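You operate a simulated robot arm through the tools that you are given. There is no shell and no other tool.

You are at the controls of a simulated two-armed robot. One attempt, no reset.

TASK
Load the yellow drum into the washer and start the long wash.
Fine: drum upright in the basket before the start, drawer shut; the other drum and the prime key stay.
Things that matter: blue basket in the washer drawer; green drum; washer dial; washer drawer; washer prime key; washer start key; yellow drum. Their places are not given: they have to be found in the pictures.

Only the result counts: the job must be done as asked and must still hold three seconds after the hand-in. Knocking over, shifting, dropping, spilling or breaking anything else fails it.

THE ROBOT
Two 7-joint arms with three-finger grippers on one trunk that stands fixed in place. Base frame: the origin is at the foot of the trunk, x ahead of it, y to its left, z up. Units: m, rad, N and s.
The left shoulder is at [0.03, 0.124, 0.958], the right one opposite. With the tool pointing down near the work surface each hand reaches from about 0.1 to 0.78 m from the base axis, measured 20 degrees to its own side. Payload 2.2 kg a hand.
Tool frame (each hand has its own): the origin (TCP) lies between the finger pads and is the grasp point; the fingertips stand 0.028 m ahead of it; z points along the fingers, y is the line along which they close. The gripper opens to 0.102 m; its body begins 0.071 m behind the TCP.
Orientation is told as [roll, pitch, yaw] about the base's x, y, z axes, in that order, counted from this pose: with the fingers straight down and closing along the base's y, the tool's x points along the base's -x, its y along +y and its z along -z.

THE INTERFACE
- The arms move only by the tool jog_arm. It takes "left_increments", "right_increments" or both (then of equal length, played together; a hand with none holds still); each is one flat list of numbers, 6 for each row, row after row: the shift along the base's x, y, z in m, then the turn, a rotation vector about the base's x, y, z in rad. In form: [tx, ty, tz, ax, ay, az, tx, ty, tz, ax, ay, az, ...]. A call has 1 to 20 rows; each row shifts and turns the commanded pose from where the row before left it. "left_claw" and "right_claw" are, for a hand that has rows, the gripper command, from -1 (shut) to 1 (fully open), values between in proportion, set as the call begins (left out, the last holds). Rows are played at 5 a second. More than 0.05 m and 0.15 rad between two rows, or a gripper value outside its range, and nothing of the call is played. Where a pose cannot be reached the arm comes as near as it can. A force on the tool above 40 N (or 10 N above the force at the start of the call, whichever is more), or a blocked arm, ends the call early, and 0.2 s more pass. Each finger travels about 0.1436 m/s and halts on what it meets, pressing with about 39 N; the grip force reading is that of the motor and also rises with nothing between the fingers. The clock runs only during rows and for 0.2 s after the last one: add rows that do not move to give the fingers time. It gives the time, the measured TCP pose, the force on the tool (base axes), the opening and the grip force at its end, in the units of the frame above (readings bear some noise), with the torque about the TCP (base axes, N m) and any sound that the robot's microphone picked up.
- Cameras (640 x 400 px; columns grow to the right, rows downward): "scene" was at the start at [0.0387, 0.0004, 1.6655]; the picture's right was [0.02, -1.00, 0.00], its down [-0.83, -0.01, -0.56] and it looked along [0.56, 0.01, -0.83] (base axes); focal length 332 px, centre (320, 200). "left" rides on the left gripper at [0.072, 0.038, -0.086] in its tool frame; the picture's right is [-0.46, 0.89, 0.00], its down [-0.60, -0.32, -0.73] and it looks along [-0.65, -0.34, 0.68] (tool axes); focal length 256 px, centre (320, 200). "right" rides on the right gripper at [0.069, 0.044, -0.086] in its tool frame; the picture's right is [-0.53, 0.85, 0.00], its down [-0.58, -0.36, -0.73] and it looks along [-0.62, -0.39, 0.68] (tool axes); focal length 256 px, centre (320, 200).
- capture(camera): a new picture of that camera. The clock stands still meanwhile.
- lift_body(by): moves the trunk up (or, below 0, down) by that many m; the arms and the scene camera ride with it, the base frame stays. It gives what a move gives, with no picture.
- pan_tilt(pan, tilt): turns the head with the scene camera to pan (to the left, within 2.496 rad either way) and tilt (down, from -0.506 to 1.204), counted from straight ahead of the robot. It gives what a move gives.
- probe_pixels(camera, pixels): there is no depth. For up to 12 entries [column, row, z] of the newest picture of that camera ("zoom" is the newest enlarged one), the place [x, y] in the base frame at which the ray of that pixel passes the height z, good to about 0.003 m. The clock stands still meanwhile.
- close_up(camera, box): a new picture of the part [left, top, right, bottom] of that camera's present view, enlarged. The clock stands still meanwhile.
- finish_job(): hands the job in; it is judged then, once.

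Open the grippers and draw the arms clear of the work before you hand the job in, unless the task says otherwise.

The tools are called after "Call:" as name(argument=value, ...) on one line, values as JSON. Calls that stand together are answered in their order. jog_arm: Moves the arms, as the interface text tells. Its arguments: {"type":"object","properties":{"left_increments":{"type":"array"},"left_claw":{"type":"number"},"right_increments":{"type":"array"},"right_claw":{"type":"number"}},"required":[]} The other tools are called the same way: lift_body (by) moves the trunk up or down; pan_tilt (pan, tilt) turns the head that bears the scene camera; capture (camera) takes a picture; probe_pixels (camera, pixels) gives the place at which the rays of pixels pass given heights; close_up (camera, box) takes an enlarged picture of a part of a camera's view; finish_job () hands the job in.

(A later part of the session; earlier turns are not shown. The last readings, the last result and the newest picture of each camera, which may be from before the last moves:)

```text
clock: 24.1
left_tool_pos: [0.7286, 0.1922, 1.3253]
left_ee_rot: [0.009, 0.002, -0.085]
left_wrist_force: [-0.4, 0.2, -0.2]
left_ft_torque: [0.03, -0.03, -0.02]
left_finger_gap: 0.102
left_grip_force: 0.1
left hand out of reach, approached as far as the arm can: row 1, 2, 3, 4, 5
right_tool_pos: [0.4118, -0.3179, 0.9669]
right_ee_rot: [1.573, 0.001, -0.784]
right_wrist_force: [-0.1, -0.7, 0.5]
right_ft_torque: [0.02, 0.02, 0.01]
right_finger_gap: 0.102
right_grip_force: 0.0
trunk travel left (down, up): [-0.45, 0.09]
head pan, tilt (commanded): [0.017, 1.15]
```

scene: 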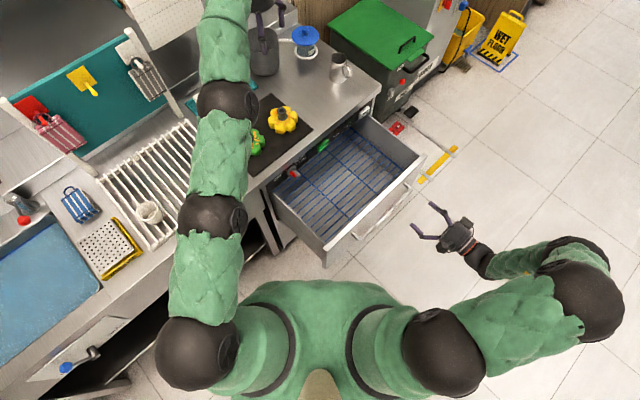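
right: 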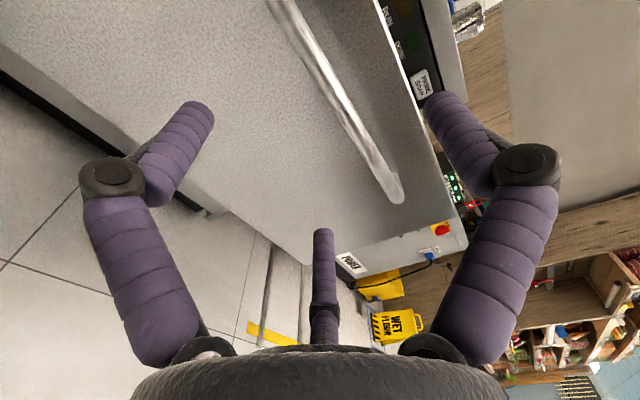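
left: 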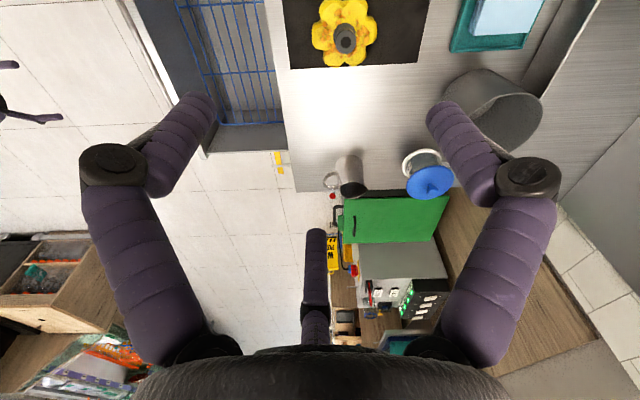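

The readings lag behind the expected (0.60,0.20,1.35), so the arm may still be settling out of its stretched pose. I let it stand for a second and read again.

Call:
jog_arm(left_increments=[0, 0, 0, 0, 0, 0, 0, 0, 0, 0, 0, 0, 0, 0, 0, 0, 0, 0, 0, 0, 0, 0, 0, 0, 0, 0, 0, 0, 0, 0])

Call:
capture(camera="scene")

```text
clock: 25.3
left_tool_pos: [0.7283, 0.1917, 1.3249]
left_ee_rot: [0.006, 0.001, -0.086]
left_wrist_force: [1.0, 0.9, 0.5]
left_ft_torque: [0.02, 0.01, -0.02]
left_finger_gap: 0.1019
left_grip_force: 0.1
right_tool_pos: [0.413, -0.3175, 0.9671]
right_ee_rot: [1.572, 0.0, -0.786]
right_wrist_force: [0.2, 0.1, 0.5]
right_ft_torque: [0.01, -0.02, -0.01]
right_finger_gap: 0.1019
right_grip_force: 0.0
trunk travel left (down, up): [-0.45, 0.09]
head pan, tilt (commanded): [0.017, 1.15]
```

```text
taken
```

scene: 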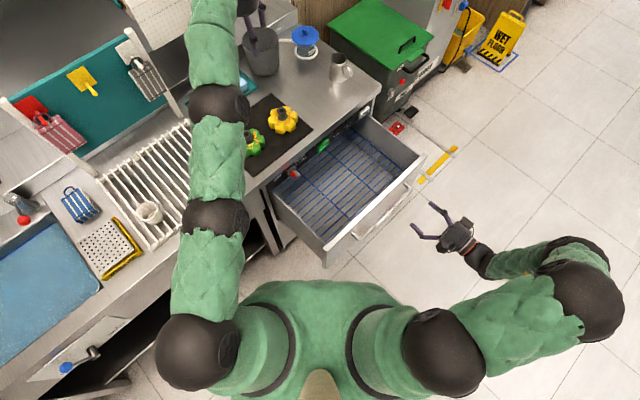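

The arm is stretched straight, so the solver is near a singular pose. I back the hand toward the robot along -x (and slightly down toward the shoulder) in small rows to bend the elbow.

Call:
jog_arm(left_increments=[-0.03, 0, 0, 0, 0, 0, -0.03, 0, 0, 0, 0, 0, -0.03, 0, 0, 0, 0, 0, -0.03, 0, 0, 0, 0, 0, 0, 0, 0, 0, 0, 0, 0, 0, 0, 0, 0, 0])

```text
clock: 26.7
left_tool_pos: [0.7238, 0.1968, 1.3357]
left_ee_rot: [0.02, 0.004, -0.084]
left_wrist_force: [0.7, 1.1, -0.3]
left_ft_torque: [0.0, -0.01, 0.02]
left_finger_gap: 0.102
left_grip_force: 0.0
left hand out of reach, approached as far as the arm can: row 1, 2, 3, 4
right_tool_pos: [0.4107, -0.316, 0.9674]
right_ee_rot: [1.573, 0.0, -0.786]
right_wrist_force: [-0.3, 0.1, 1.1]
right_ft_torque: [0.01, 0.0, 0.01]
right_finger_gap: 0.1018
right_grip_force: 0.1
trunk travel left (down, up): [-0.45, 0.09]
head pan, tilt (commanded): [0.017, 1.15]
```

The y and z follow the command but x is stuck because the straight elbow gives no gradient. I play small alternating sideways and vertical rows, so that the solver gets off the straight-elbow point.

Call:
jog_arm(left_increments=[0, 0.02, 0.02, 0, 0, 0, 0, 0.02, 0.02, 0, 0, 0, 0, -0.02, -0.02, 0, 0, 0, 0, -0.02, -0.02, 0, 0, 0, 0, 0.02, -0.02, 0, 0, 0, 0, 0.02, -0.02, 0, 0, 0, 0, -0.02, 0.02, 0, 0, 0, 0, -0.02, 0.02, 0, 0, 0, 0, 0.03, 0, 0, 0, 0, 0, 0.03, 0, 0, 0, 0, 0, 0, 0.03, 0, 0, 0, 0, 0, 0, 0, 0, 0])

```text
clock: 29.3
left_tool_pos: [0.7144, 0.2555, 1.3626]
left_ee_rot: [0.008, 0.001, -0.083]
left_wrist_force: [-0.9, -0.5, 0.3]
left_ft_torque: [-0.04, 0.03, -0.04]
left_finger_gap: 0.1019
left_grip_force: 0.1
left hand out of reach, approached as far as the arm can: row 1, 2
right_tool_pos: [0.4101, -0.3167, 0.9671]
right_ee_rot: [1.571, -0.001, -0.786]
right_wrist_force: [-0.6, -0.3, 0.3]
right_ft_torque: [-0.02, -0.02, -0.03]
right_finger_gap: 0.1018
right_grip_force: 0.1
trunk travel left (down, up): [-0.45, 0.09]
head pan, tilt (commanded): [0.017, 1.15]
```

Now only the first two rows were flagged, so the arm is freer. I try drawing it back along -x again in small rows.

Call:
jog_arm(left_increments=[-0.02, 0, 0, 0, 0, 0, -0.02, 0, 0, 0, 0, 0, -0.02, 0, 0, 0, 0, 0, -0.02, 0, 0, 0, 0, 0, -0.02, 0, 0, 0, 0, 0, 0, 0, 0, 0, 0, 0])

```text
clock: 30.7
left_tool_pos: [0.6141, 0.2541, 1.362]
left_ee_rot: [0.008, 0.004, -0.084]
left_wrist_force: [0.2, 0.1, -0.5]
left_ft_torque: [-0.01, 0.01, -0.04]
left_finger_gap: 0.1022
left_grip_force: 0.1
right_tool_pos: [0.4114, -0.3169, 0.9678]
right_ee_rot: [1.571, 0.0, -0.786]
right_wrist_force: [0.0, 0.3, -0.3]
right_ft_torque: [-0.05, 0.02, 0.02]
right_finger_gap: 0.1021
right_grip_force: 0.0
trunk travel left (down, up): [-0.45, 0.09]
head pan, tilt (commanded): [0.017, 1.15]
```

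The left hand is free again at (0.614,0.254,1.362). I lower the trunk by 0.20 m and look.

Call:
lift_body(by=-0.2)

Call:
capture(camera="scene")

```text
clock: 32.9
left_tool_pos: [0.6128, 0.2548, 1.1627]
left_ee_rot: [0.009, 0.001, -0.084]
left_wrist_force: [-0.2, 0.1, 0.0]
left_ft_torque: [-0.02, -0.02, 0.0]
left_finger_gap: 0.1021
left_grip_force: 0.1
right_tool_pos: [0.4116, -0.3182, 0.7674]
right_ee_rot: [1.574, 0.001, -0.785]
right_wrist_force: [0.0, -0.4, -0.1]
right_ft_torque: [0.01, 0.01, 0.01]
right_finger_gap: 0.1022
right_grip_force: 0.1
trunk travel left (down, up): [-0.25, 0.29]
head pan, tilt (commanded): [0.017, 1.15]
```

```text
taken
```

scene: 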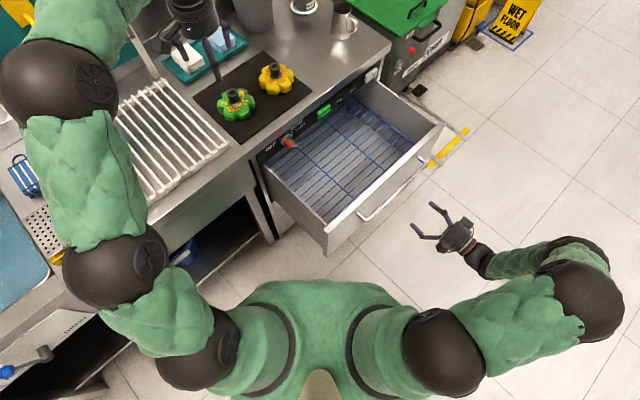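

The elbow is bent again and the view is clear. I tilt the left tool forward by 0.35 rad about the base y axis (closing line stays along y) while moving to (0.70,0.148,1.10).

Call:
jog_arm(left_increments=[0.0145, -0.0178, -0.0105, -0.0015, -0.0583, 0.014, 0.0145, -0.0178, -0.0105, -0.0015, -0.0583, 0.014, 0.0145, -0.0178, -0.0105, -0.0015, -0.0583, 0.014, 0.0145, -0.0178, -0.0105, -0.0015, -0.0583, 0.014, 0.0145, -0.0178, -0.0105, -0.0015, -0.0583, 0.014, 0.0145, -0.0178, -0.0105, -0.0015, -0.0583, 0.014, 0, 0, 0, 0, 0, 0], left_claw=0.5)

Call:
capture(camera="left")

Call:
capture(camera="scene")

```text
clock: 34.5
left_tool_pos: [0.7014, 0.1468, 1.0998]
left_ee_rot: [0.013, -0.349, 0.0]
left_wrist_force: [0.1, 0.8, -0.1]
left_ft_torque: [-0.01, 0.0, -0.01]
left_finger_gap: 0.0763
left_grip_force: 0.1
right_tool_pos: [0.4101, -0.3161, 0.766]
right_ee_rot: [1.575, 0.002, -0.784]
right_wrist_force: [-0.6, 0.1, -0.3]
right_ft_torque: [0.02, 0.02, -0.01]
right_finger_gap: 0.1022
right_grip_force: 0.1
trunk travel left (down, up): [-0.25, 0.29]
head pan, tilt (commanded): [0.017, 1.15]
```

```text
taken
```

left: 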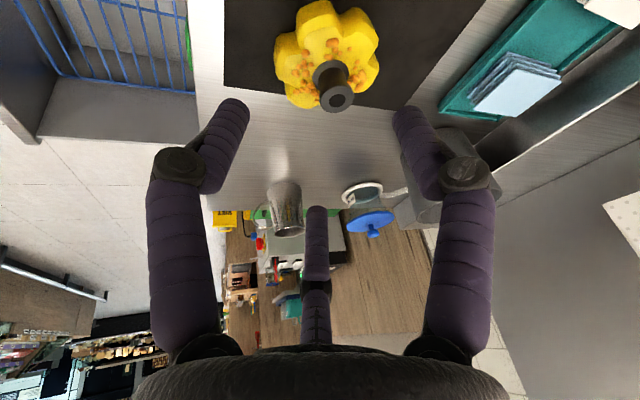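

```text
taken
```

scene: 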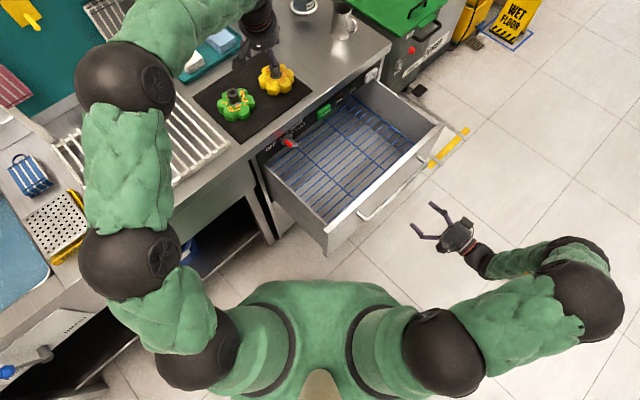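

The tilted pose was reached; the stem top shows at left px (337,97). I check its place again from this viewpoint.

Call:
close_up(camera="left", box=[262, 0, 422, 100])

Call:
probe_pixels(camera="left", pixels=[[337, 97, 0.965], [337, 97, 0.96], [337, 97, 0.97], [337, 97, 0.98]])

Call:
close_up(camera="scene", box=[220, 40, 316, 100])

```text
4.00 times, centred on (342, 50) of left
```

zoom: 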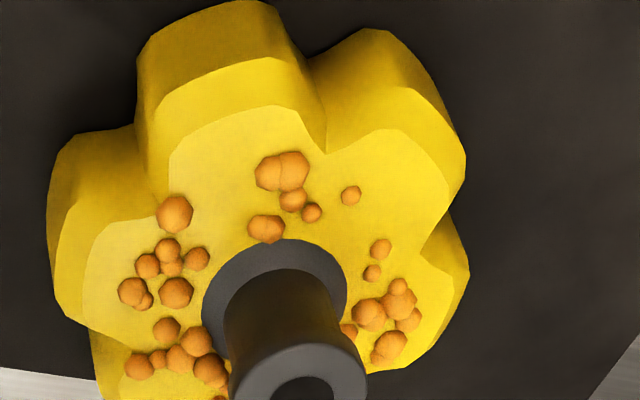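

```text
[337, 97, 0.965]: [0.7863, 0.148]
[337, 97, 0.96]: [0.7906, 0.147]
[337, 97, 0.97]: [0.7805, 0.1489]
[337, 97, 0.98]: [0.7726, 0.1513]
```

```text
6.67 times, centred on (268, 70) of scene
```

zoom: 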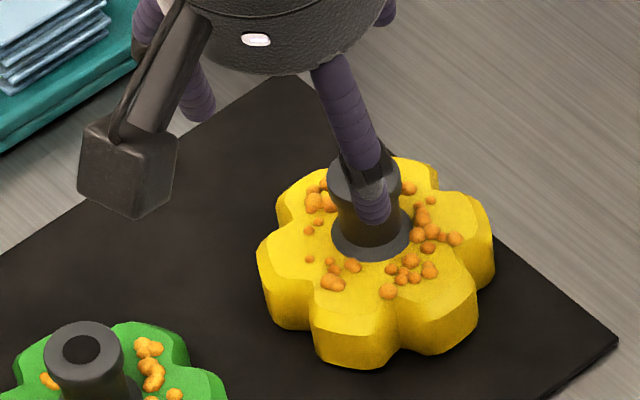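

The stem is confirmed at (0.786,0.148), top z≈0.967. I move the left hand over it at z≈1.05, still tilted, and check that it is reached.

Call:
jog_arm(left_increments=[0.0212, 0.0003, -0.0125, -0.003, 0, 0, 0.0212, 0.0003, -0.0125, -0.003, 0, 0, 0.0212, 0.0003, -0.0125, -0.003, 0, 0, 0.0212, 0.0003, -0.0125, -0.003, 0, 0, 0, 0, 0, 0, 0, 0], left_claw=0.5)

Call:
capture(camera="left")

Call:
close_up(camera="scene", box=[220, 30, 348, 110])

```text
clock: 35.7
left_tool_pos: [0.7858, 0.1482, 1.0497]
left_ee_rot: [0.002, -0.347, 0.003]
left_wrist_force: [-0.1, 1.3, 0.5]
left_ft_torque: [0.01, 0.0, -0.01]
left_finger_gap: 0.0766
left_grip_force: 0.1
right_tool_pos: [0.4109, -0.318, 0.7673]
right_ee_rot: [1.573, 0.0, -0.786]
right_wrist_force: [-0.5, 0.2, 0.3]
right_ft_torque: [0.05, 0.01, -0.03]
right_finger_gap: 0.1021
right_grip_force: 0.0
trunk travel left (down, up): [-0.25, 0.29]
head pan, tilt (commanded): [0.017, 1.15]
```

```text
taken
```

left: 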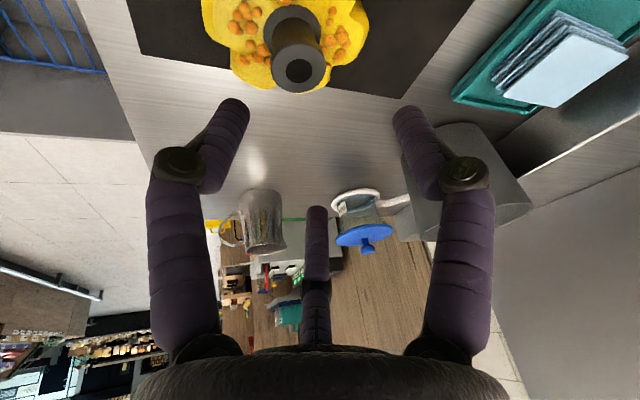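

```text
5.00 times, centred on (284, 70) of scene
```

zoom: 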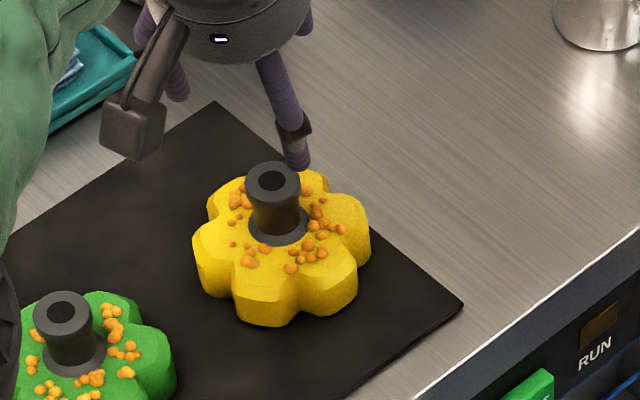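

The hand is over the stem with alignment as predicted (stem top at px (298,72)). I descend 0.084 m straight down in small rows, to TCP z≈0.966.

Call:
jog_arm(left_increments=[0, 0, -0.014, 0, 0, 0, 0, 0, -0.014, 0, 0, 0, 0, 0, -0.014, 0, 0, 0, 0, 0, -0.014, 0, 0, 0, 0, 0, -0.014, 0, 0, 0, 0, 0, -0.014, 0, 0, 0, 0, 0, 0, 0, 0, 0], left_claw=0.5)

Call:
capture(camera="left")

Call:
close_up(camera="scene", box=[220, 30, 348, 110])

```text
clock: 37.3
left_tool_pos: [0.7841, 0.1474, 0.9633]
left_ee_rot: [0.003, -0.346, 0.002]
left_wrist_force: [-3.2, -5.1, 7.7]
left_ft_torque: [-0.49, 0.35, -0.03]
left_finger_gap: 0.0857
left_grip_force: 3.4
right_tool_pos: [0.411, -0.3174, 0.7672]
right_ee_rot: [1.572, 0.001, -0.784]
right_wrist_force: [-0.3, -0.3, -0.6]
right_ft_torque: [0.03, -0.02, 0.0]
right_finger_gap: 0.102
right_grip_force: 0.0
trunk travel left (down, up): [-0.25, 0.29]
head pan, tilt (commanded): [0.017, 1.15]
```

```text
taken
```

left: 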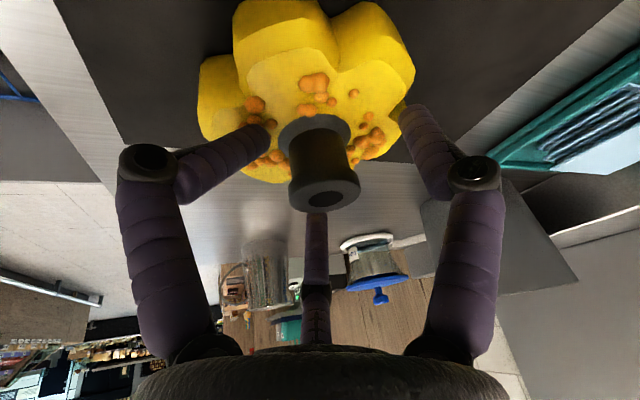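

```text
5.00 times, centred on (284, 70) of scene
```

zoom: 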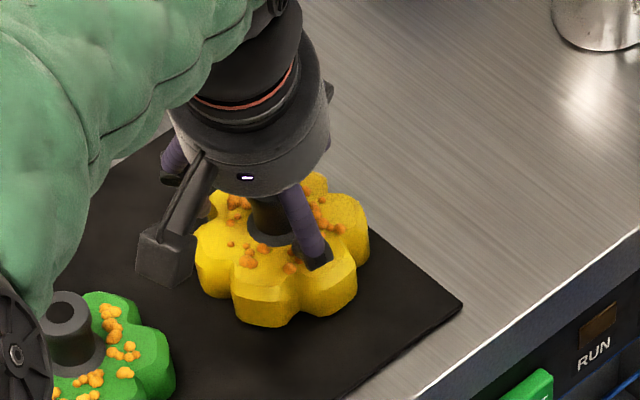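

The near finger touches the drum's body (force ~10 N, gap pushed to 0.086). I raise 0.010 m, narrow the fingers to about 0.05, and then look again.

Call:
jog_arm(left_increments=[0, 0, 0.01, 0, 0, 0, 0, 0, 0, 0, 0, 0], left_claw=0.5)

Call:
jog_arm(left_increments=[0, 0, 0, 0, 0, 0, 0, 0, 0, 0, 0, 0, 0, 0, 0, 0, 0, 0], left_claw=0.0)

Call:
capture(camera="left")

Call:
close_up(camera="scene", box=[220, 30, 348, 110])

```text
clock: 37.9
left_tool_pos: [0.7858, 0.1477, 0.9748]
left_ee_rot: [0.002, -0.347, 0.003]
left_wrist_force: [0.4, 0.1, 0.1]
left_ft_torque: [-0.04, 0.0, -0.01]
left_finger_gap: 0.077
left_grip_force: 0.0
right_tool_pos: [0.412, -0.3163, 0.7673]
right_ee_rot: [1.573, 0.0, -0.785]
right_wrist_force: [-0.3, 0.4, 1.0]
right_ft_torque: [0.02, 0.0, 0.02]
right_finger_gap: 0.1019
right_grip_force: 0.0
trunk travel left (down, up): [-0.25, 0.29]
head pan, tilt (commanded): [0.017, 1.15]
```

```text
clock: 38.7
left_tool_pos: [0.7854, 0.1483, 0.976]
left_ee_rot: [0.0, -0.347, 0.003]
left_wrist_force: [-0.4, 0.8, 0.9]
left_ft_torque: [0.0, 0.04, 0.0]
left_finger_gap: 0.051
left_grip_force: 0.1
right_tool_pos: [0.4112, -0.3182, 0.767]
right_ee_rot: [1.573, 0.0, -0.786]
right_wrist_force: [0.2, 0.5, -0.3]
right_ft_torque: [0.0, -0.02, 0.04]
right_finger_gap: 0.1019
right_grip_force: 0.1
trunk travel left (down, up): [-0.25, 0.29]
head pan, tilt (commanded): [0.017, 1.15]
```

```text
taken
```

left: 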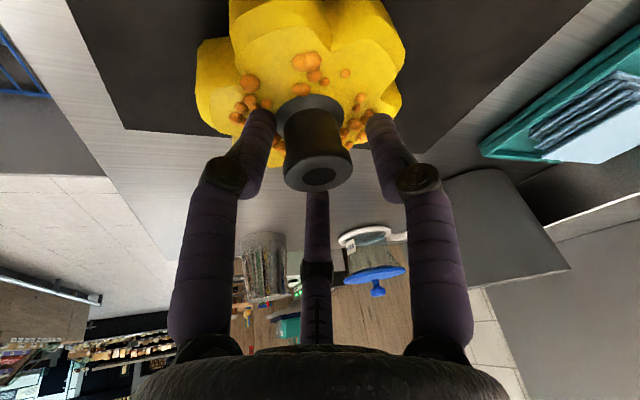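

```text
5.00 times, centred on (284, 70) of scene
```

zoom: 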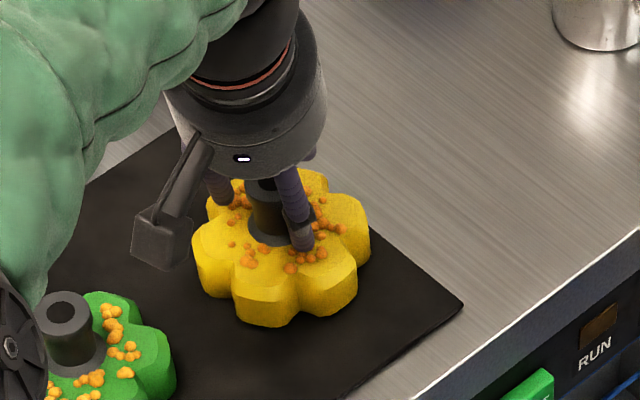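

The three fingers surround the stem evenly (stem at left px (316,165)) without contact. I lower 0.007 m and close the gripper.

Call:
jog_arm(left_increments=[0, 0, -0.007, 0, 0, 0, 0, 0, 0, 0, 0, 0], left_claw=0.0)

Call:
jog_arm(left_increments=[0, 0, 0, 0, 0, 0, 0, 0, 0, 0, 0, 0, 0, 0, 0, 0, 0, 0, 0, 0, 0, 0, 0, 0], left_claw=-1)

Call:
capture(camera="left")

Call:
close_up(camera="scene", box=[220, 30, 348, 110])

```text
clock: 39.3
left_tool_pos: [0.7832, 0.1466, 0.9717]
left_ee_rot: [0.001, -0.353, 0.004]
left_wrist_force: [-7.3, -4.1, 19.9]
left_ft_torque: [-0.47, 0.67, -0.09]
left_finger_gap: 0.0577
left_grip_force: 4.1
right_tool_pos: [0.4094, -0.3194, 0.7679]
right_ee_rot: [1.575, -0.002, -0.785]
right_wrist_force: [0.2, -1.0, -0.2]
right_ft_torque: [-0.01, 0.02, 0.01]
right_finger_gap: 0.1017
right_grip_force: 0.1
trunk travel left (down, up): [-0.25, 0.29]
head pan, tilt (commanded): [0.017, 1.15]
```

```text
clock: 40.3
left_tool_pos: [0.7858, 0.1479, 0.9687]
left_ee_rot: [0.005, -0.348, 0.003]
left_wrist_force: [-5.3, -4.8, 13.4]
left_ft_torque: [0.31, 0.56, 0.23]
left_finger_gap: 0.0401
left_grip_force: 38.9
right_tool_pos: [0.4111, -0.3179, 0.7678]
right_ee_rot: [1.572, 0.0, -0.786]
right_wrist_force: [0.2, 0.4, -0.2]
right_ft_torque: [0.0, 0.03, 0.02]
right_finger_gap: 0.1016
right_grip_force: 0.0
trunk travel left (down, up): [-0.25, 0.29]
head pan, tilt (commanded): [0.017, 1.15]
```

```text
taken
```

left: 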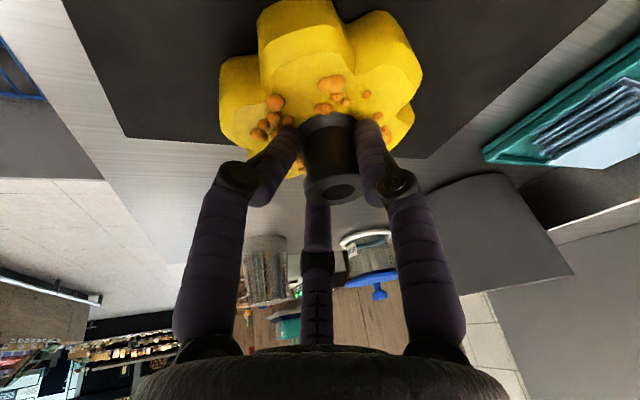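

```text
5.00 times, centred on (284, 70) of scene
```

zoom: 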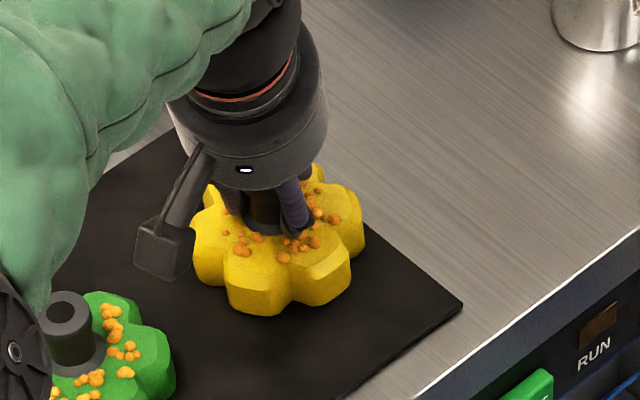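

The gripper holds the stem (gap 0.040, 39 N). I lift 0.03 m slowly and check that the drum hangs level.

Call:
jog_arm(left_increments=[0, 0, 0.01, 0, 0, 0, 0, 0, 0.01, 0, 0, 0, 0, 0, 0.01, 0, 0, 0, 0, 0, 0.01, 0, 0, 0, 0, 0, 0, 0, 0, 0], left_claw=-1)

Call:
capture(camera="left")

Call:
close_up(camera="scene", box=[220, 30, 348, 110])

```text
clock: 41.5
left_tool_pos: [0.7848, 0.1494, 1.008]
left_ee_rot: [0.001, -0.347, 0.004]
left_wrist_force: [0.0, -0.1, 0.2]
left_ft_torque: [0.01, 0.04, -0.01]
left_finger_gap: 0.0397
left_grip_force: 38.5
right_tool_pos: [0.4125, -0.3174, 0.7674]
right_ee_rot: [1.572, 0.0, -0.787]
right_wrist_force: [-0.6, -0.2, 0.2]
right_ft_torque: [0.0, -0.02, 0.0]
right_finger_gap: 0.102
right_grip_force: 0.1
trunk travel left (down, up): [-0.25, 0.29]
head pan, tilt (commanded): [0.017, 1.15]
```

```text
taken
```

left: 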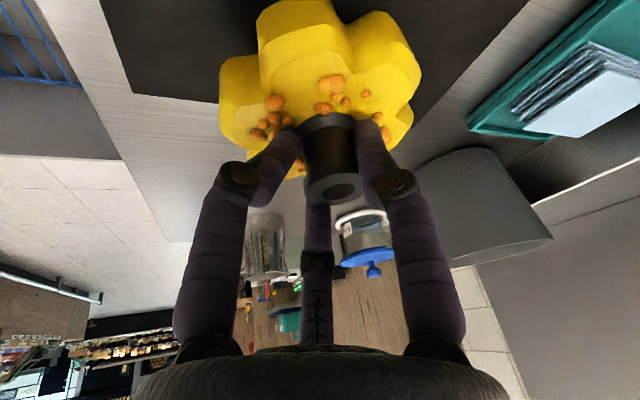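

```text
5.00 times, centred on (284, 70) of scene
```

zoom: 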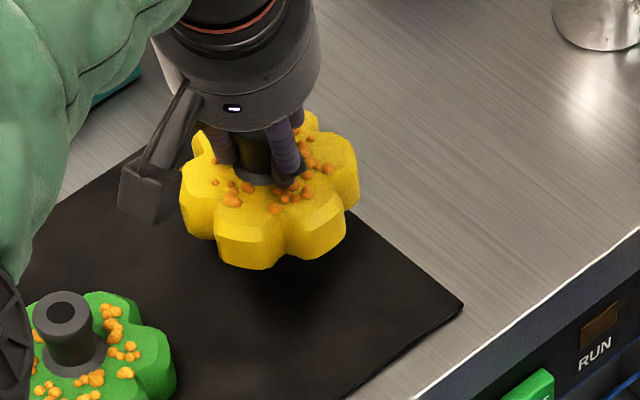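

The drum is lifted and hangs upright. I raise it a little more and carry it over the drawer, keeping the tool's orientation unchanged, to about (0.638,-0.098) at TCP z≈1.04.

Call:
jog_arm(left_increments=[0, 0, 0.025, 0, 0, 0, 0, 0, 0.025, 0, 0, 0, -0.0147, -0.0247, 0, 0, 0, 0, -0.0147, -0.0247, 0, 0, 0, 0, -0.0147, -0.0247, 0, 0, 0, 0, -0.0147, -0.0247, 0, 0, 0, 0, -0.0147, -0.0247, 0, 0, 0, 0, -0.0147, -0.0247, 0, 0, 0, 0, -0.0147, -0.0247, 0, 0, 0, 0, -0.0147, -0.0247, 0, 0, 0, 0, -0.0147, -0.0247, 0, 0, 0, 0, -0.0147, -0.0247, 0, 0, 0, 0, 0, 0, 0, 0, 0, 0], left_claw=-1)

Call:
capture(camera="left")

Call:
capture(camera="scene")

```text
clock: 44.3
left_tool_pos: [0.6385, -0.0983, 1.0589]
left_ee_rot: [0.003, -0.348, 0.003]
left_wrist_force: [0.1, 1.1, -1.2]
left_ft_torque: [-0.05, 0.02, -0.01]
left_finger_gap: 0.039
left_grip_force: 38.8
right_tool_pos: [0.4118, -0.3176, 0.7678]
right_ee_rot: [1.57, 0.0, -0.787]
right_wrist_force: [-0.1, 0.2, -0.1]
right_ft_torque: [0.0, -0.01, -0.03]
right_finger_gap: 0.102
right_grip_force: 0.1
trunk travel left (down, up): [-0.25, 0.29]
head pan, tilt (commanded): [0.017, 1.15]
```

```text
taken
```

left: 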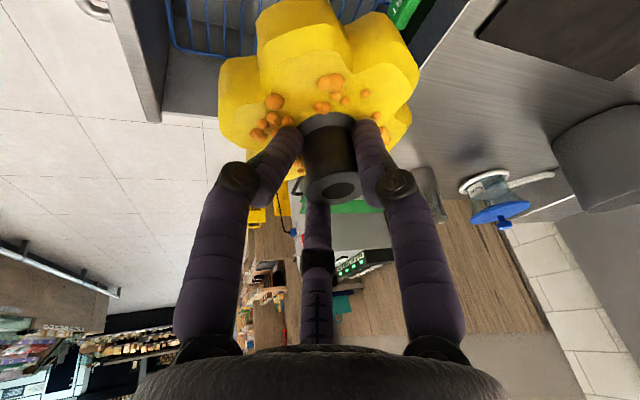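

```text
taken
```

scene: 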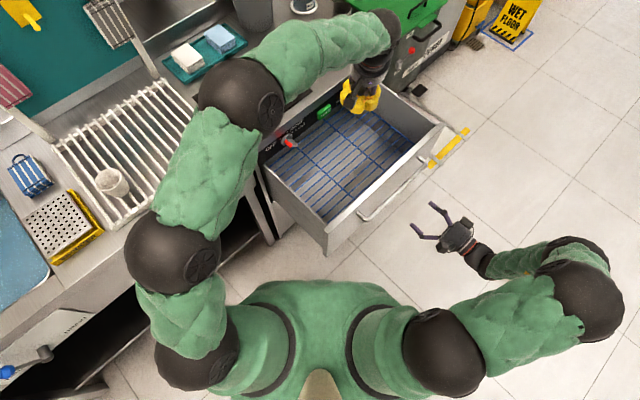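

The drum is over the drawer and still upright. To get the rack's height I enlarge the same rack corner in both cameras.

Call:
close_up(camera="left", box=[140, 0, 268, 80])

Call:
close_up(camera="scene", box=[330, 70, 458, 150])

Call:
close_up(camera="scene", box=[260, 60, 452, 180])

```text
5.00 times, centred on (204, 40) of left
```

zoom: 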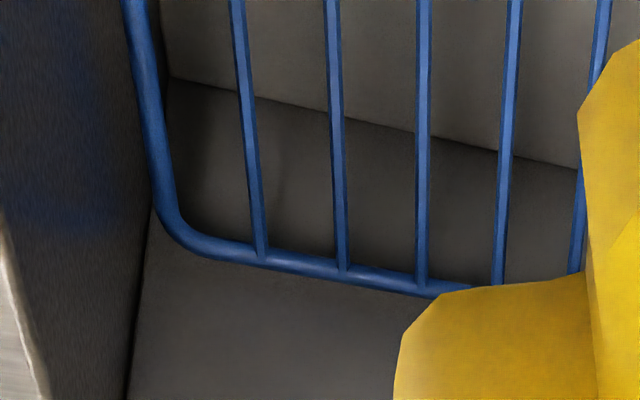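

```text
5.00 times, centred on (394, 110) of scene
```

zoom: 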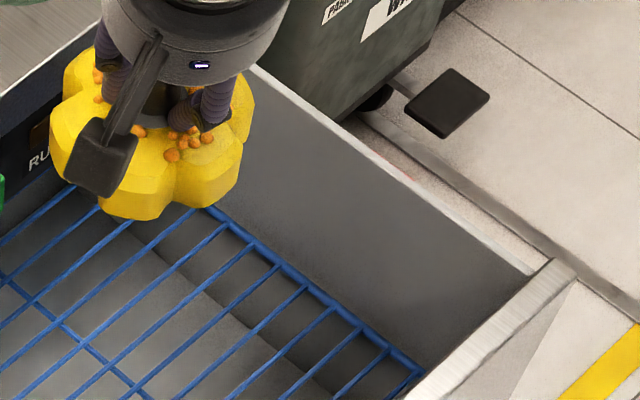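

```text
3.33 times, centred on (356, 120) of scene
```

zoom: 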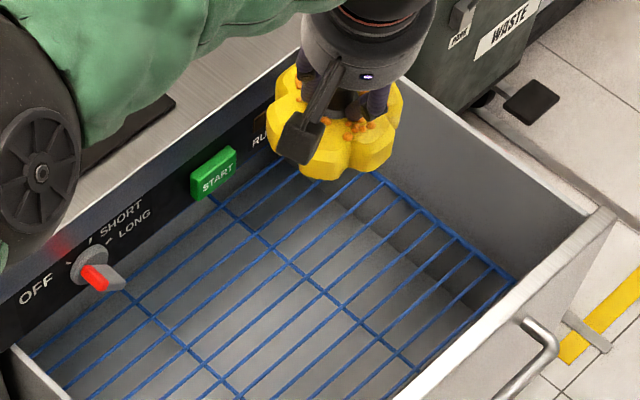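

In both views the wires meet the right-hand rim in the same order from the front corner. I probe the first and third joints in both cameras.

Call:
probe_pixels(camera="scene", pixels=[[407.6, 140, 0.6], [407.6, 140, 0.7], [396.4, 131, 0.6], [396.4, 131, 0.7]])

Call:
probe_pixels(camera="left", pixels=[[192.4, 51, 0.6], [192.4, 51, 0.7], [224, 56.4, 0.6], [224, 56.4, 0.7]])

Call:
probe_pixels(camera="zoom", pixels=[[515, 285, 0.65], [515, 285, 0.7], [30, 352, 0.65], [30, 352, 0.7], [160, 322, 0.65], [160, 322, 0.7], [265, 238, 0.65], [265, 238, 0.7], [605, 213, 0.8], [410, 385, 0.8]])

```text
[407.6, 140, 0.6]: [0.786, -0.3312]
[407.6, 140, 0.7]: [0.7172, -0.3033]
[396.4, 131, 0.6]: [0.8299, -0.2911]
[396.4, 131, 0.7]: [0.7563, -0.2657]
```

```text
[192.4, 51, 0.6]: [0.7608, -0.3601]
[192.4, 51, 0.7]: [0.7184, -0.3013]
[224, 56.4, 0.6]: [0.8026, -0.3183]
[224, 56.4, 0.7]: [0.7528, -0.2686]
```

```text
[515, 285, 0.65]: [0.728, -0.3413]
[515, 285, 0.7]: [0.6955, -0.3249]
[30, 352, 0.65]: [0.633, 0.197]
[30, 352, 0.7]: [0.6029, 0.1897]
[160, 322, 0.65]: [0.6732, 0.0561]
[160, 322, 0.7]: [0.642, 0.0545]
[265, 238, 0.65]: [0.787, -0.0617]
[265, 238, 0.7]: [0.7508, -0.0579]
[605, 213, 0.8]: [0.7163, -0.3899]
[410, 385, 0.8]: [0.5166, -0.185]
```

Both views agree at z≈0.70 for the rack wires, and the present spot (x+y=0.54, mid-rack) is clear of panel, walls and rim. The drum's bottom is 0.066 m below the TCP, so release should be near TCP z≈0.769; I descend 0.20 m first and check.

Call:
jog_arm(left_increments=[0, 0, -0.02, 0, 0, 0, 0, 0, -0.02, 0, 0, 0, 0, 0, -0.02, 0, 0, 0, 0, 0, -0.02, 0, 0, 0, 0, 0, -0.02, 0, 0, 0, 0, 0, -0.02, 0, 0, 0, 0, 0, -0.02, 0, 0, 0, 0, 0, -0.02, 0, 0, 0, 0, 0, -0.02, 0, 0, 0, 0, 0, -0.02, 0, 0, 0, 0, 0, 0, 0, 0, 0], left_claw=-1)

Call:
capture(camera="scene")

Call:
capture(camera="left")

```text
clock: 46.7
left_tool_pos: [0.6378, -0.0996, 0.8576]
left_ee_rot: [0.002, -0.347, 0.004]
left_wrist_force: [0.1, 0.8, -1.4]
left_ft_torque: [0.02, 0.0, 0.0]
left_finger_gap: 0.0389
left_grip_force: 39.2
right_tool_pos: [0.4117, -0.3185, 0.7664]
right_ee_rot: [1.572, 0.0, -0.785]
right_wrist_force: [0.3, -0.1, 0.9]
right_ft_torque: [0.0, -0.01, -0.01]
right_finger_gap: 0.1023
right_grip_force: 0.1
trunk travel left (down, up): [-0.25, 0.29]
head pan, tilt (commanded): [0.017, 1.15]
```

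```text
taken
```

scene: 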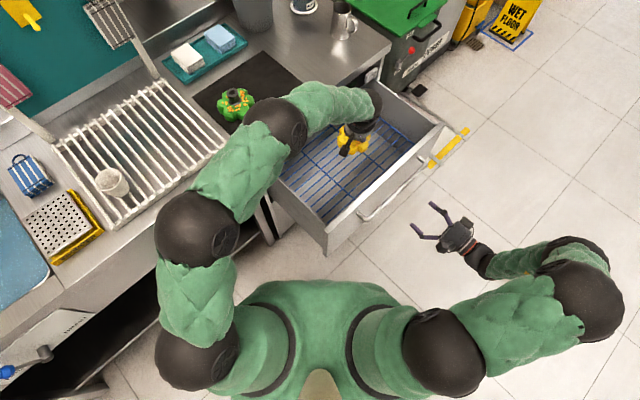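

```text
taken
```

left: 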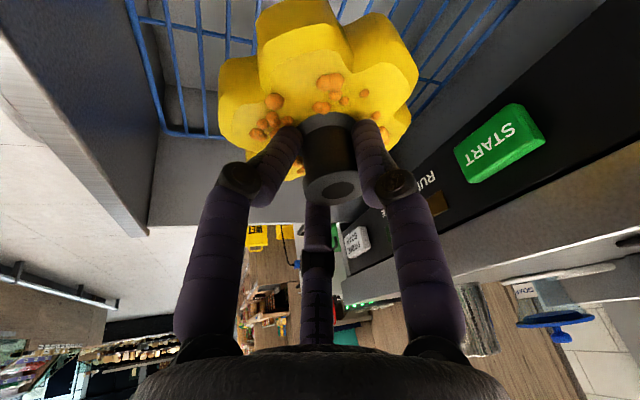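

All is clear: the elbow stays in front of the counter edge and above it, and the green drum is untouched. I descend 0.07 m more.

Call:
jog_arm(left_increments=[0, 0, -0.014, 0, 0, 0, 0, 0, -0.014, 0, 0, 0, 0, 0, -0.014, 0, 0, 0, 0, 0, -0.014, 0, 0, 0, 0, 0, -0.014, 0, 0, 0, 0, 0, 0, 0, 0, 0], left_claw=-1)

Call:
close_up(camera="scene", box=[260, 60, 452, 180])

Call:
capture(camera="right")

```text
clock: 48.1
left_tool_pos: [0.638, -0.0989, 0.7869]
left_ee_rot: [0.001, -0.349, 0.001]
left_wrist_force: [-1.1, -0.3, -1.6]
left_ft_torque: [0.0, 0.04, 0.0]
left_finger_gap: 0.0389
left_grip_force: 38.3
right_tool_pos: [0.412, -0.3182, 0.7669]
right_ee_rot: [1.574, 0.0, -0.786]
right_wrist_force: [0.4, 0.6, 0.4]
right_ft_torque: [-0.03, -0.01, 0.02]
right_finger_gap: 0.1022
right_grip_force: 0.0
trunk travel left (down, up): [-0.25, 0.29]
head pan, tilt (commanded): [0.017, 1.15]
```

```text
3.33 times, centred on (356, 120) of scene
```

zoom: 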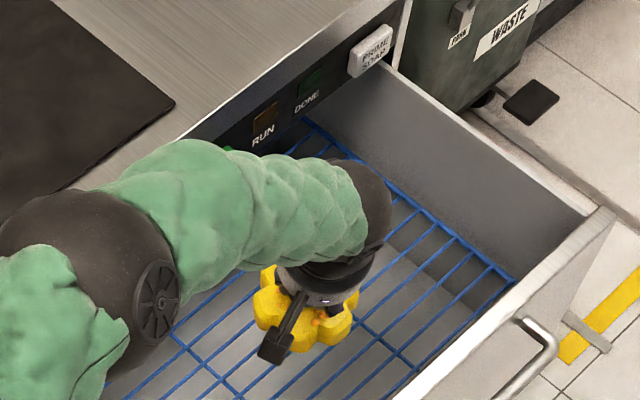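

```text
taken
```

right: 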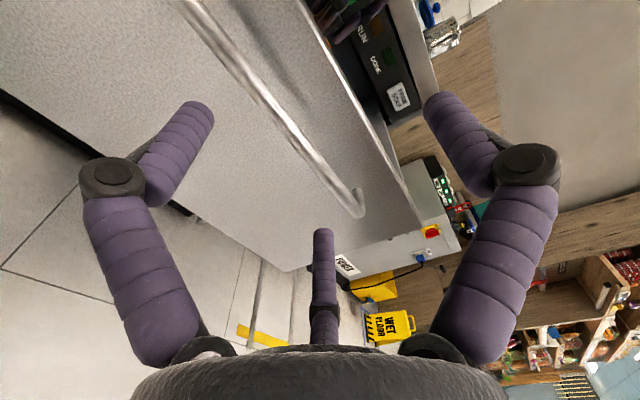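

The drum is close above the rack. I lower in 4 mm rows and watch the vertical force for contact.

Call:
jog_arm(left_increments=[0, 0, -0.004, 0, 0, 0, 0, 0, -0.004, 0, 0, 0, 0, 0, -0.004, 0, 0, 0, 0, 0, 0, 0, 0, 0], left_claw=-1)

```text
clock: 49.1
left_tool_pos: [0.6379, -0.0991, 0.7765]
left_ee_rot: [0.001, -0.347, 0.004]
left_wrist_force: [-0.7, 0.7, -1.9]
left_ft_torque: [0.03, -0.02, -0.02]
left_finger_gap: 0.0387
left_grip_force: 38.8
right_tool_pos: [0.411, -0.3174, 0.7669]
right_ee_rot: [1.573, -0.001, -0.786]
right_wrist_force: [0.2, -1.1, 0.3]
right_ft_torque: [0.03, -0.01, -0.03]
right_finger_gap: 0.1018
right_grip_force: 0.0
trunk travel left (down, up): [-0.25, 0.29]
head pan, tilt (commanded): [0.017, 1.15]
```

No contact yet at TCP z=0.776. I go on down in 3 mm rows.

Call:
jog_arm(left_increments=[0, 0, -0.003, 0, 0, 0, 0, 0, -0.003, 0, 0, 0, 0, 0, 0, 0, 0, 0], left_claw=-1)

Call:
jog_arm(left_increments=[0, 0, -0.002, 0, 0, 0, 0, 0, -0.002, 0, 0, 0, 0, 0, 0, 0, 0, 0], left_claw=-1)

```text
clock: 49.9
left_tool_pos: [0.6385, -0.0988, 0.7702]
left_ee_rot: [0.003, -0.348, 0.005]
left_wrist_force: [0.3, 0.0, -1.1]
left_ft_torque: [0.03, 0.04, 0.02]
left_finger_gap: 0.0389
left_grip_force: 39.2
right_tool_pos: [0.4115, -0.318, 0.7659]
right_ee_rot: [1.574, 0.0, -0.786]
right_wrist_force: [0.6, -0.5, 0.0]
right_ft_torque: [0.0, -0.01, -0.03]
right_finger_gap: 0.1022
right_grip_force: 0.0
trunk travel left (down, up): [-0.25, 0.29]
head pan, tilt (commanded): [0.017, 1.15]
```

```text
clock: 50.7
left_tool_pos: [0.6379, -0.0983, 0.7666]
left_ee_rot: [0.002, -0.348, 0.006]
left_wrist_force: [-1.0, 0.4, -1.3]
left_ft_torque: [-0.02, 0.02, 0.01]
left_finger_gap: 0.0387
left_grip_force: 38.8
right_tool_pos: [0.4105, -0.317, 0.7668]
right_ee_rot: [1.573, -0.001, -0.785]
right_wrist_force: [-0.4, 0.4, -0.2]
right_ft_torque: [0.02, -0.02, -0.03]
right_finger_gap: 0.1019
right_grip_force: 0.0
trunk travel left (down, up): [-0.25, 0.29]
head pan, tilt (commanded): [0.017, 1.15]
```

Still no contact at z=0.767. I look at the drum's bottom against the wires and step on down 2 mm at a time.

Call:
jog_arm(left_increments=[0, 0, -0.002, 0, 0, 0, 0, 0, -0.002, 0, 0, 0, 0, 0, 0, 0, 0, 0], left_claw=-1)

Call:
close_up(camera="left", box=[160, 0, 480, 200])

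Call:
close_up(camera="scene", box=[310, 125, 390, 175])

```text
clock: 51.5
left_tool_pos: [0.6383, -0.0984, 0.7623]
left_ee_rot: [0.003, -0.348, 0.003]
left_wrist_force: [-0.1, -1.0, -1.0]
left_ft_torque: [0.0, 0.03, 0.01]
left_finger_gap: 0.0386
left_grip_force: 39.0
right_tool_pos: [0.4115, -0.3181, 0.7681]
right_ee_rot: [1.574, -0.001, -0.787]
right_wrist_force: [1.3, -0.6, -1.0]
right_ft_torque: [0.0, -0.02, 0.01]
right_finger_gap: 0.1018
right_grip_force: 0.0
trunk travel left (down, up): [-0.25, 0.29]
head pan, tilt (commanded): [0.017, 1.15]
```

```text
2.00 times, centred on (320, 100) of left
```

zoom: 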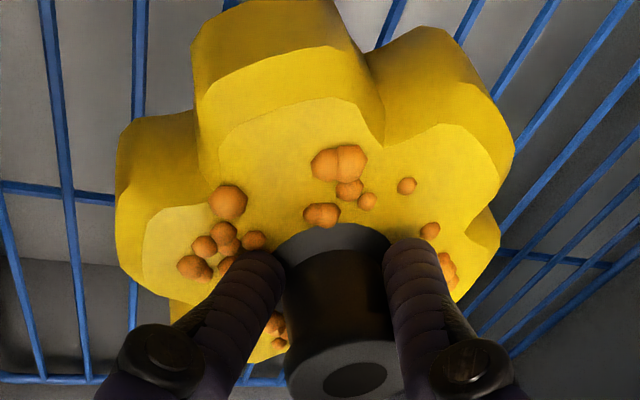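

```text
8.00 times, centred on (350, 150) of scene
```

zoom: 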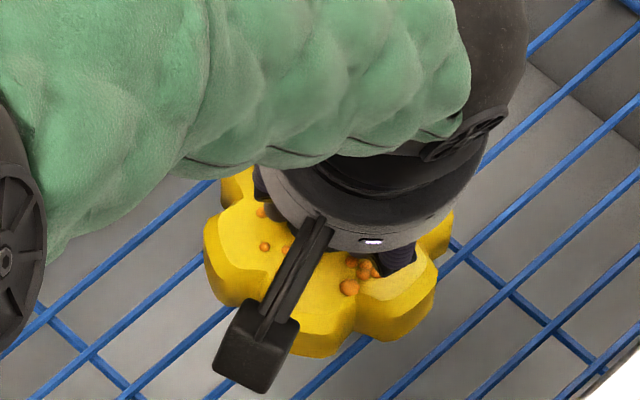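

The drum still hangs just above the wires. I continue in 2 mm rows, stopping as soon as the force shows contact.

Call:
jog_arm(left_increments=[0, 0, -0.002, 0, 0, 0, 0, 0, -0.002, 0, 0, 0, 0, 0, 0, 0, 0, 0], left_claw=-1)

Call:
jog_arm(left_increments=[0, 0, -0.002, 0, 0, 0, 0, 0, -0.002, 0, 0, 0, 0, 0, 0, 0, 0, 0], left_claw=-1)

```text
clock: 52.3
left_tool_pos: [0.6375, -0.0991, 0.7585]
left_ee_rot: [0.001, -0.348, 0.004]
left_wrist_force: [-0.6, 0.1, -1.4]
left_ft_torque: [-0.01, -0.01, 0.0]
left_finger_gap: 0.0384
left_grip_force: 39.0
right_tool_pos: [0.4123, -0.3176, 0.7686]
right_ee_rot: [1.574, 0.0, -0.786]
right_wrist_force: [0.4, -0.1, -0.1]
right_ft_torque: [0.0, -0.02, -0.01]
right_finger_gap: 0.1017
right_grip_force: 0.0
trunk travel left (down, up): [-0.25, 0.29]
head pan, tilt (commanded): [0.017, 1.15]
```

```text
clock: 53.1
left_tool_pos: [0.6391, -0.0984, 0.7545]
left_ee_rot: [0.002, -0.347, 0.001]
left_wrist_force: [0.1, -0.6, -1.4]
left_ft_torque: [0.01, 0.03, 0.01]
left_finger_gap: 0.0386
left_grip_force: 39.3
right_tool_pos: [0.4114, -0.3175, 0.7666]
right_ee_rot: [1.574, 0.001, -0.786]
right_wrist_force: [0.4, -0.7, 0.4]
right_ft_torque: [0.0, -0.02, 0.02]
right_finger_gap: 0.1021
right_grip_force: 0.1
trunk travel left (down, up): [-0.25, 0.29]
head pan, tilt (commanded): [0.017, 1.15]
```

No contact yet at z=0.7545; the drum may have been drawn up a little into the grip. I continue in 2 mm rows.

Call:
jog_arm(left_increments=[0, 0, -0.002, 0, 0, 0, 0, 0, -0.002, 0, 0, 0, 0, 0, 0, 0, 0, 0], left_claw=-1)

Call:
close_up(camera="left", box=[200, 0, 440, 150])

Call:
close_up(camera="scene", box=[310, 125, 390, 175])

```text
clock: 53.9
left_tool_pos: [0.6384, -0.099, 0.7498]
left_ee_rot: [0.001, -0.348, 0.004]
left_wrist_force: [1.2, 0.6, -0.5]
left_ft_torque: [0.02, 0.03, -0.04]
left_finger_gap: 0.0384
left_grip_force: 38.6
right_tool_pos: [0.4105, -0.3181, 0.7677]
right_ee_rot: [1.574, 0.001, -0.786]
right_wrist_force: [-0.1, 0.0, -0.3]
right_ft_torque: [-0.01, -0.01, 0.0]
right_finger_gap: 0.102
right_grip_force: 0.0
trunk travel left (down, up): [-0.25, 0.29]
head pan, tilt (commanded): [0.017, 1.15]
```

```text
2.67 times, centred on (320, 75) of left
```

zoom: 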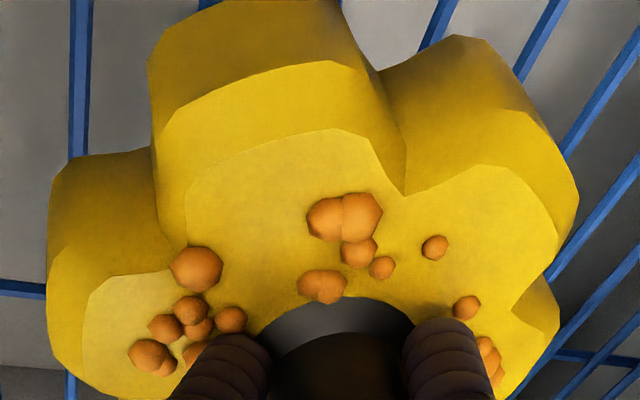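

```text
8.00 times, centred on (350, 150) of scene
```

zoom: 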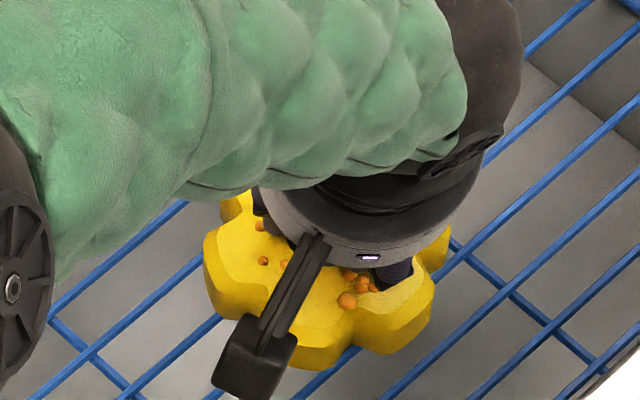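

The vertical force has hardly changed (-0.5 N). I step down further by 2 mm rows.

Call:
jog_arm(left_increments=[0, 0, -0.002, 0, 0, 0, 0, 0, 0, 0, 0, 0], left_claw=-1)

Call:
jog_arm(left_increments=[0, 0, -0.002, 0, 0, 0, 0, 0, 0, 0, 0, 0], left_claw=-1)

```text
clock: 54.5
left_tool_pos: [0.6385, -0.0982, 0.7487]
left_ee_rot: [0.001, -0.347, 0.006]
left_wrist_force: [-0.1, 0.0, -1.7]
left_ft_torque: [0.01, 0.02, 0.04]
left_finger_gap: 0.0384
left_grip_force: 38.8
right_tool_pos: [0.4111, -0.3172, 0.767]
right_ee_rot: [1.572, -0.002, -0.786]
right_wrist_force: [-0.5, 0.4, 0.9]
right_ft_torque: [-0.02, 0.02, 0.01]
right_finger_gap: 0.1024
right_grip_force: 0.1
trunk travel left (down, up): [-0.25, 0.29]
head pan, tilt (commanded): [0.017, 1.15]
```

```text
clock: 55.1
left_tool_pos: [0.639, -0.0985, 0.7466]
left_ee_rot: [0.002, -0.348, 0.003]
left_wrist_force: [1.1, -0.4, -1.1]
left_ft_torque: [0.01, 0.01, 0.0]
left_finger_gap: 0.038
left_grip_force: 39.0
right_tool_pos: [0.4115, -0.317, 0.7674]
right_ee_rot: [1.572, -0.001, -0.786]
right_wrist_force: [-0.2, 0.2, -0.4]
right_ft_torque: [-0.01, 0.01, 0.03]
right_finger_gap: 0.102
right_grip_force: 0.1
trunk travel left (down, up): [-0.25, 0.29]
head pan, tilt (commanded): [0.017, 1.15]
```

Nothing yet at z=0.7466. I keep stepping down in 2 mm rows with a pause after each.

Call:
jog_arm(left_increments=[0, 0, -0.002, 0, 0, 0, 0, 0, 0, 0, 0, 0, 0, 0, -0.002, 0, 0, 0, 0, 0, 0, 0, 0, 0], left_claw=-1)

Call:
jog_arm(left_increments=[0, 0, -0.002, 0, 0, 0, 0, 0, 0, 0, 0, 0], left_claw=-1)

Call:
capture(camera="left")

Call:
capture(camera="scene")

```text
clock: 56.1
left_tool_pos: [0.6383, -0.0977, 0.7424]
left_ee_rot: [0.001, -0.347, 0.003]
left_wrist_force: [0.6, 0.9, -1.3]
left_ft_torque: [0.0, 0.01, 0.0]
left_finger_gap: 0.0383
left_grip_force: 39.0
right_tool_pos: [0.4112, -0.318, 0.767]
right_ee_rot: [1.572, 0.0, -0.786]
right_wrist_force: [-0.2, -0.7, -0.3]
right_ft_torque: [0.02, -0.01, 0.03]
right_finger_gap: 0.1021
right_grip_force: 0.1
trunk travel left (down, up): [-0.25, 0.29]
head pan, tilt (commanded): [0.017, 1.15]
```

```text
clock: 56.7
left_tool_pos: [0.6377, -0.0981, 0.7409]
left_ee_rot: [0.002, -0.349, 0.003]
left_wrist_force: [0.3, 0.3, -1.2]
left_ft_torque: [0.02, 0.0, 0.02]
left_finger_gap: 0.038
left_grip_force: 38.9
right_tool_pos: [0.4111, -0.3177, 0.7675]
right_ee_rot: [1.573, 0.0, -0.784]
right_wrist_force: [0.7, -1.6, -0.2]
right_ft_torque: [0.0, 0.01, -0.02]
right_finger_gap: 0.1021
right_grip_force: 0.0
trunk travel left (down, up): [-0.25, 0.29]
head pan, tilt (commanded): [0.017, 1.15]
```

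```text
taken
```

left: 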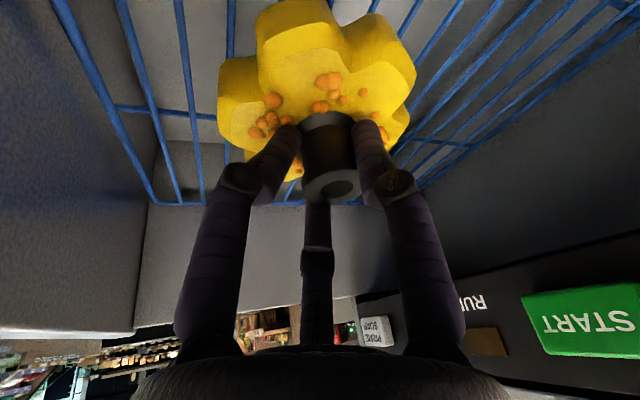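

```text
taken
```

scene: 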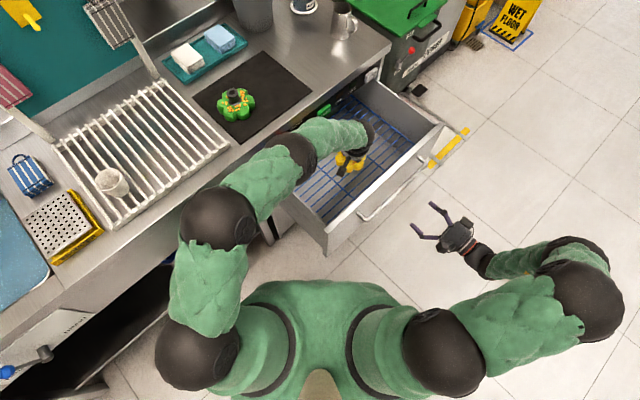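

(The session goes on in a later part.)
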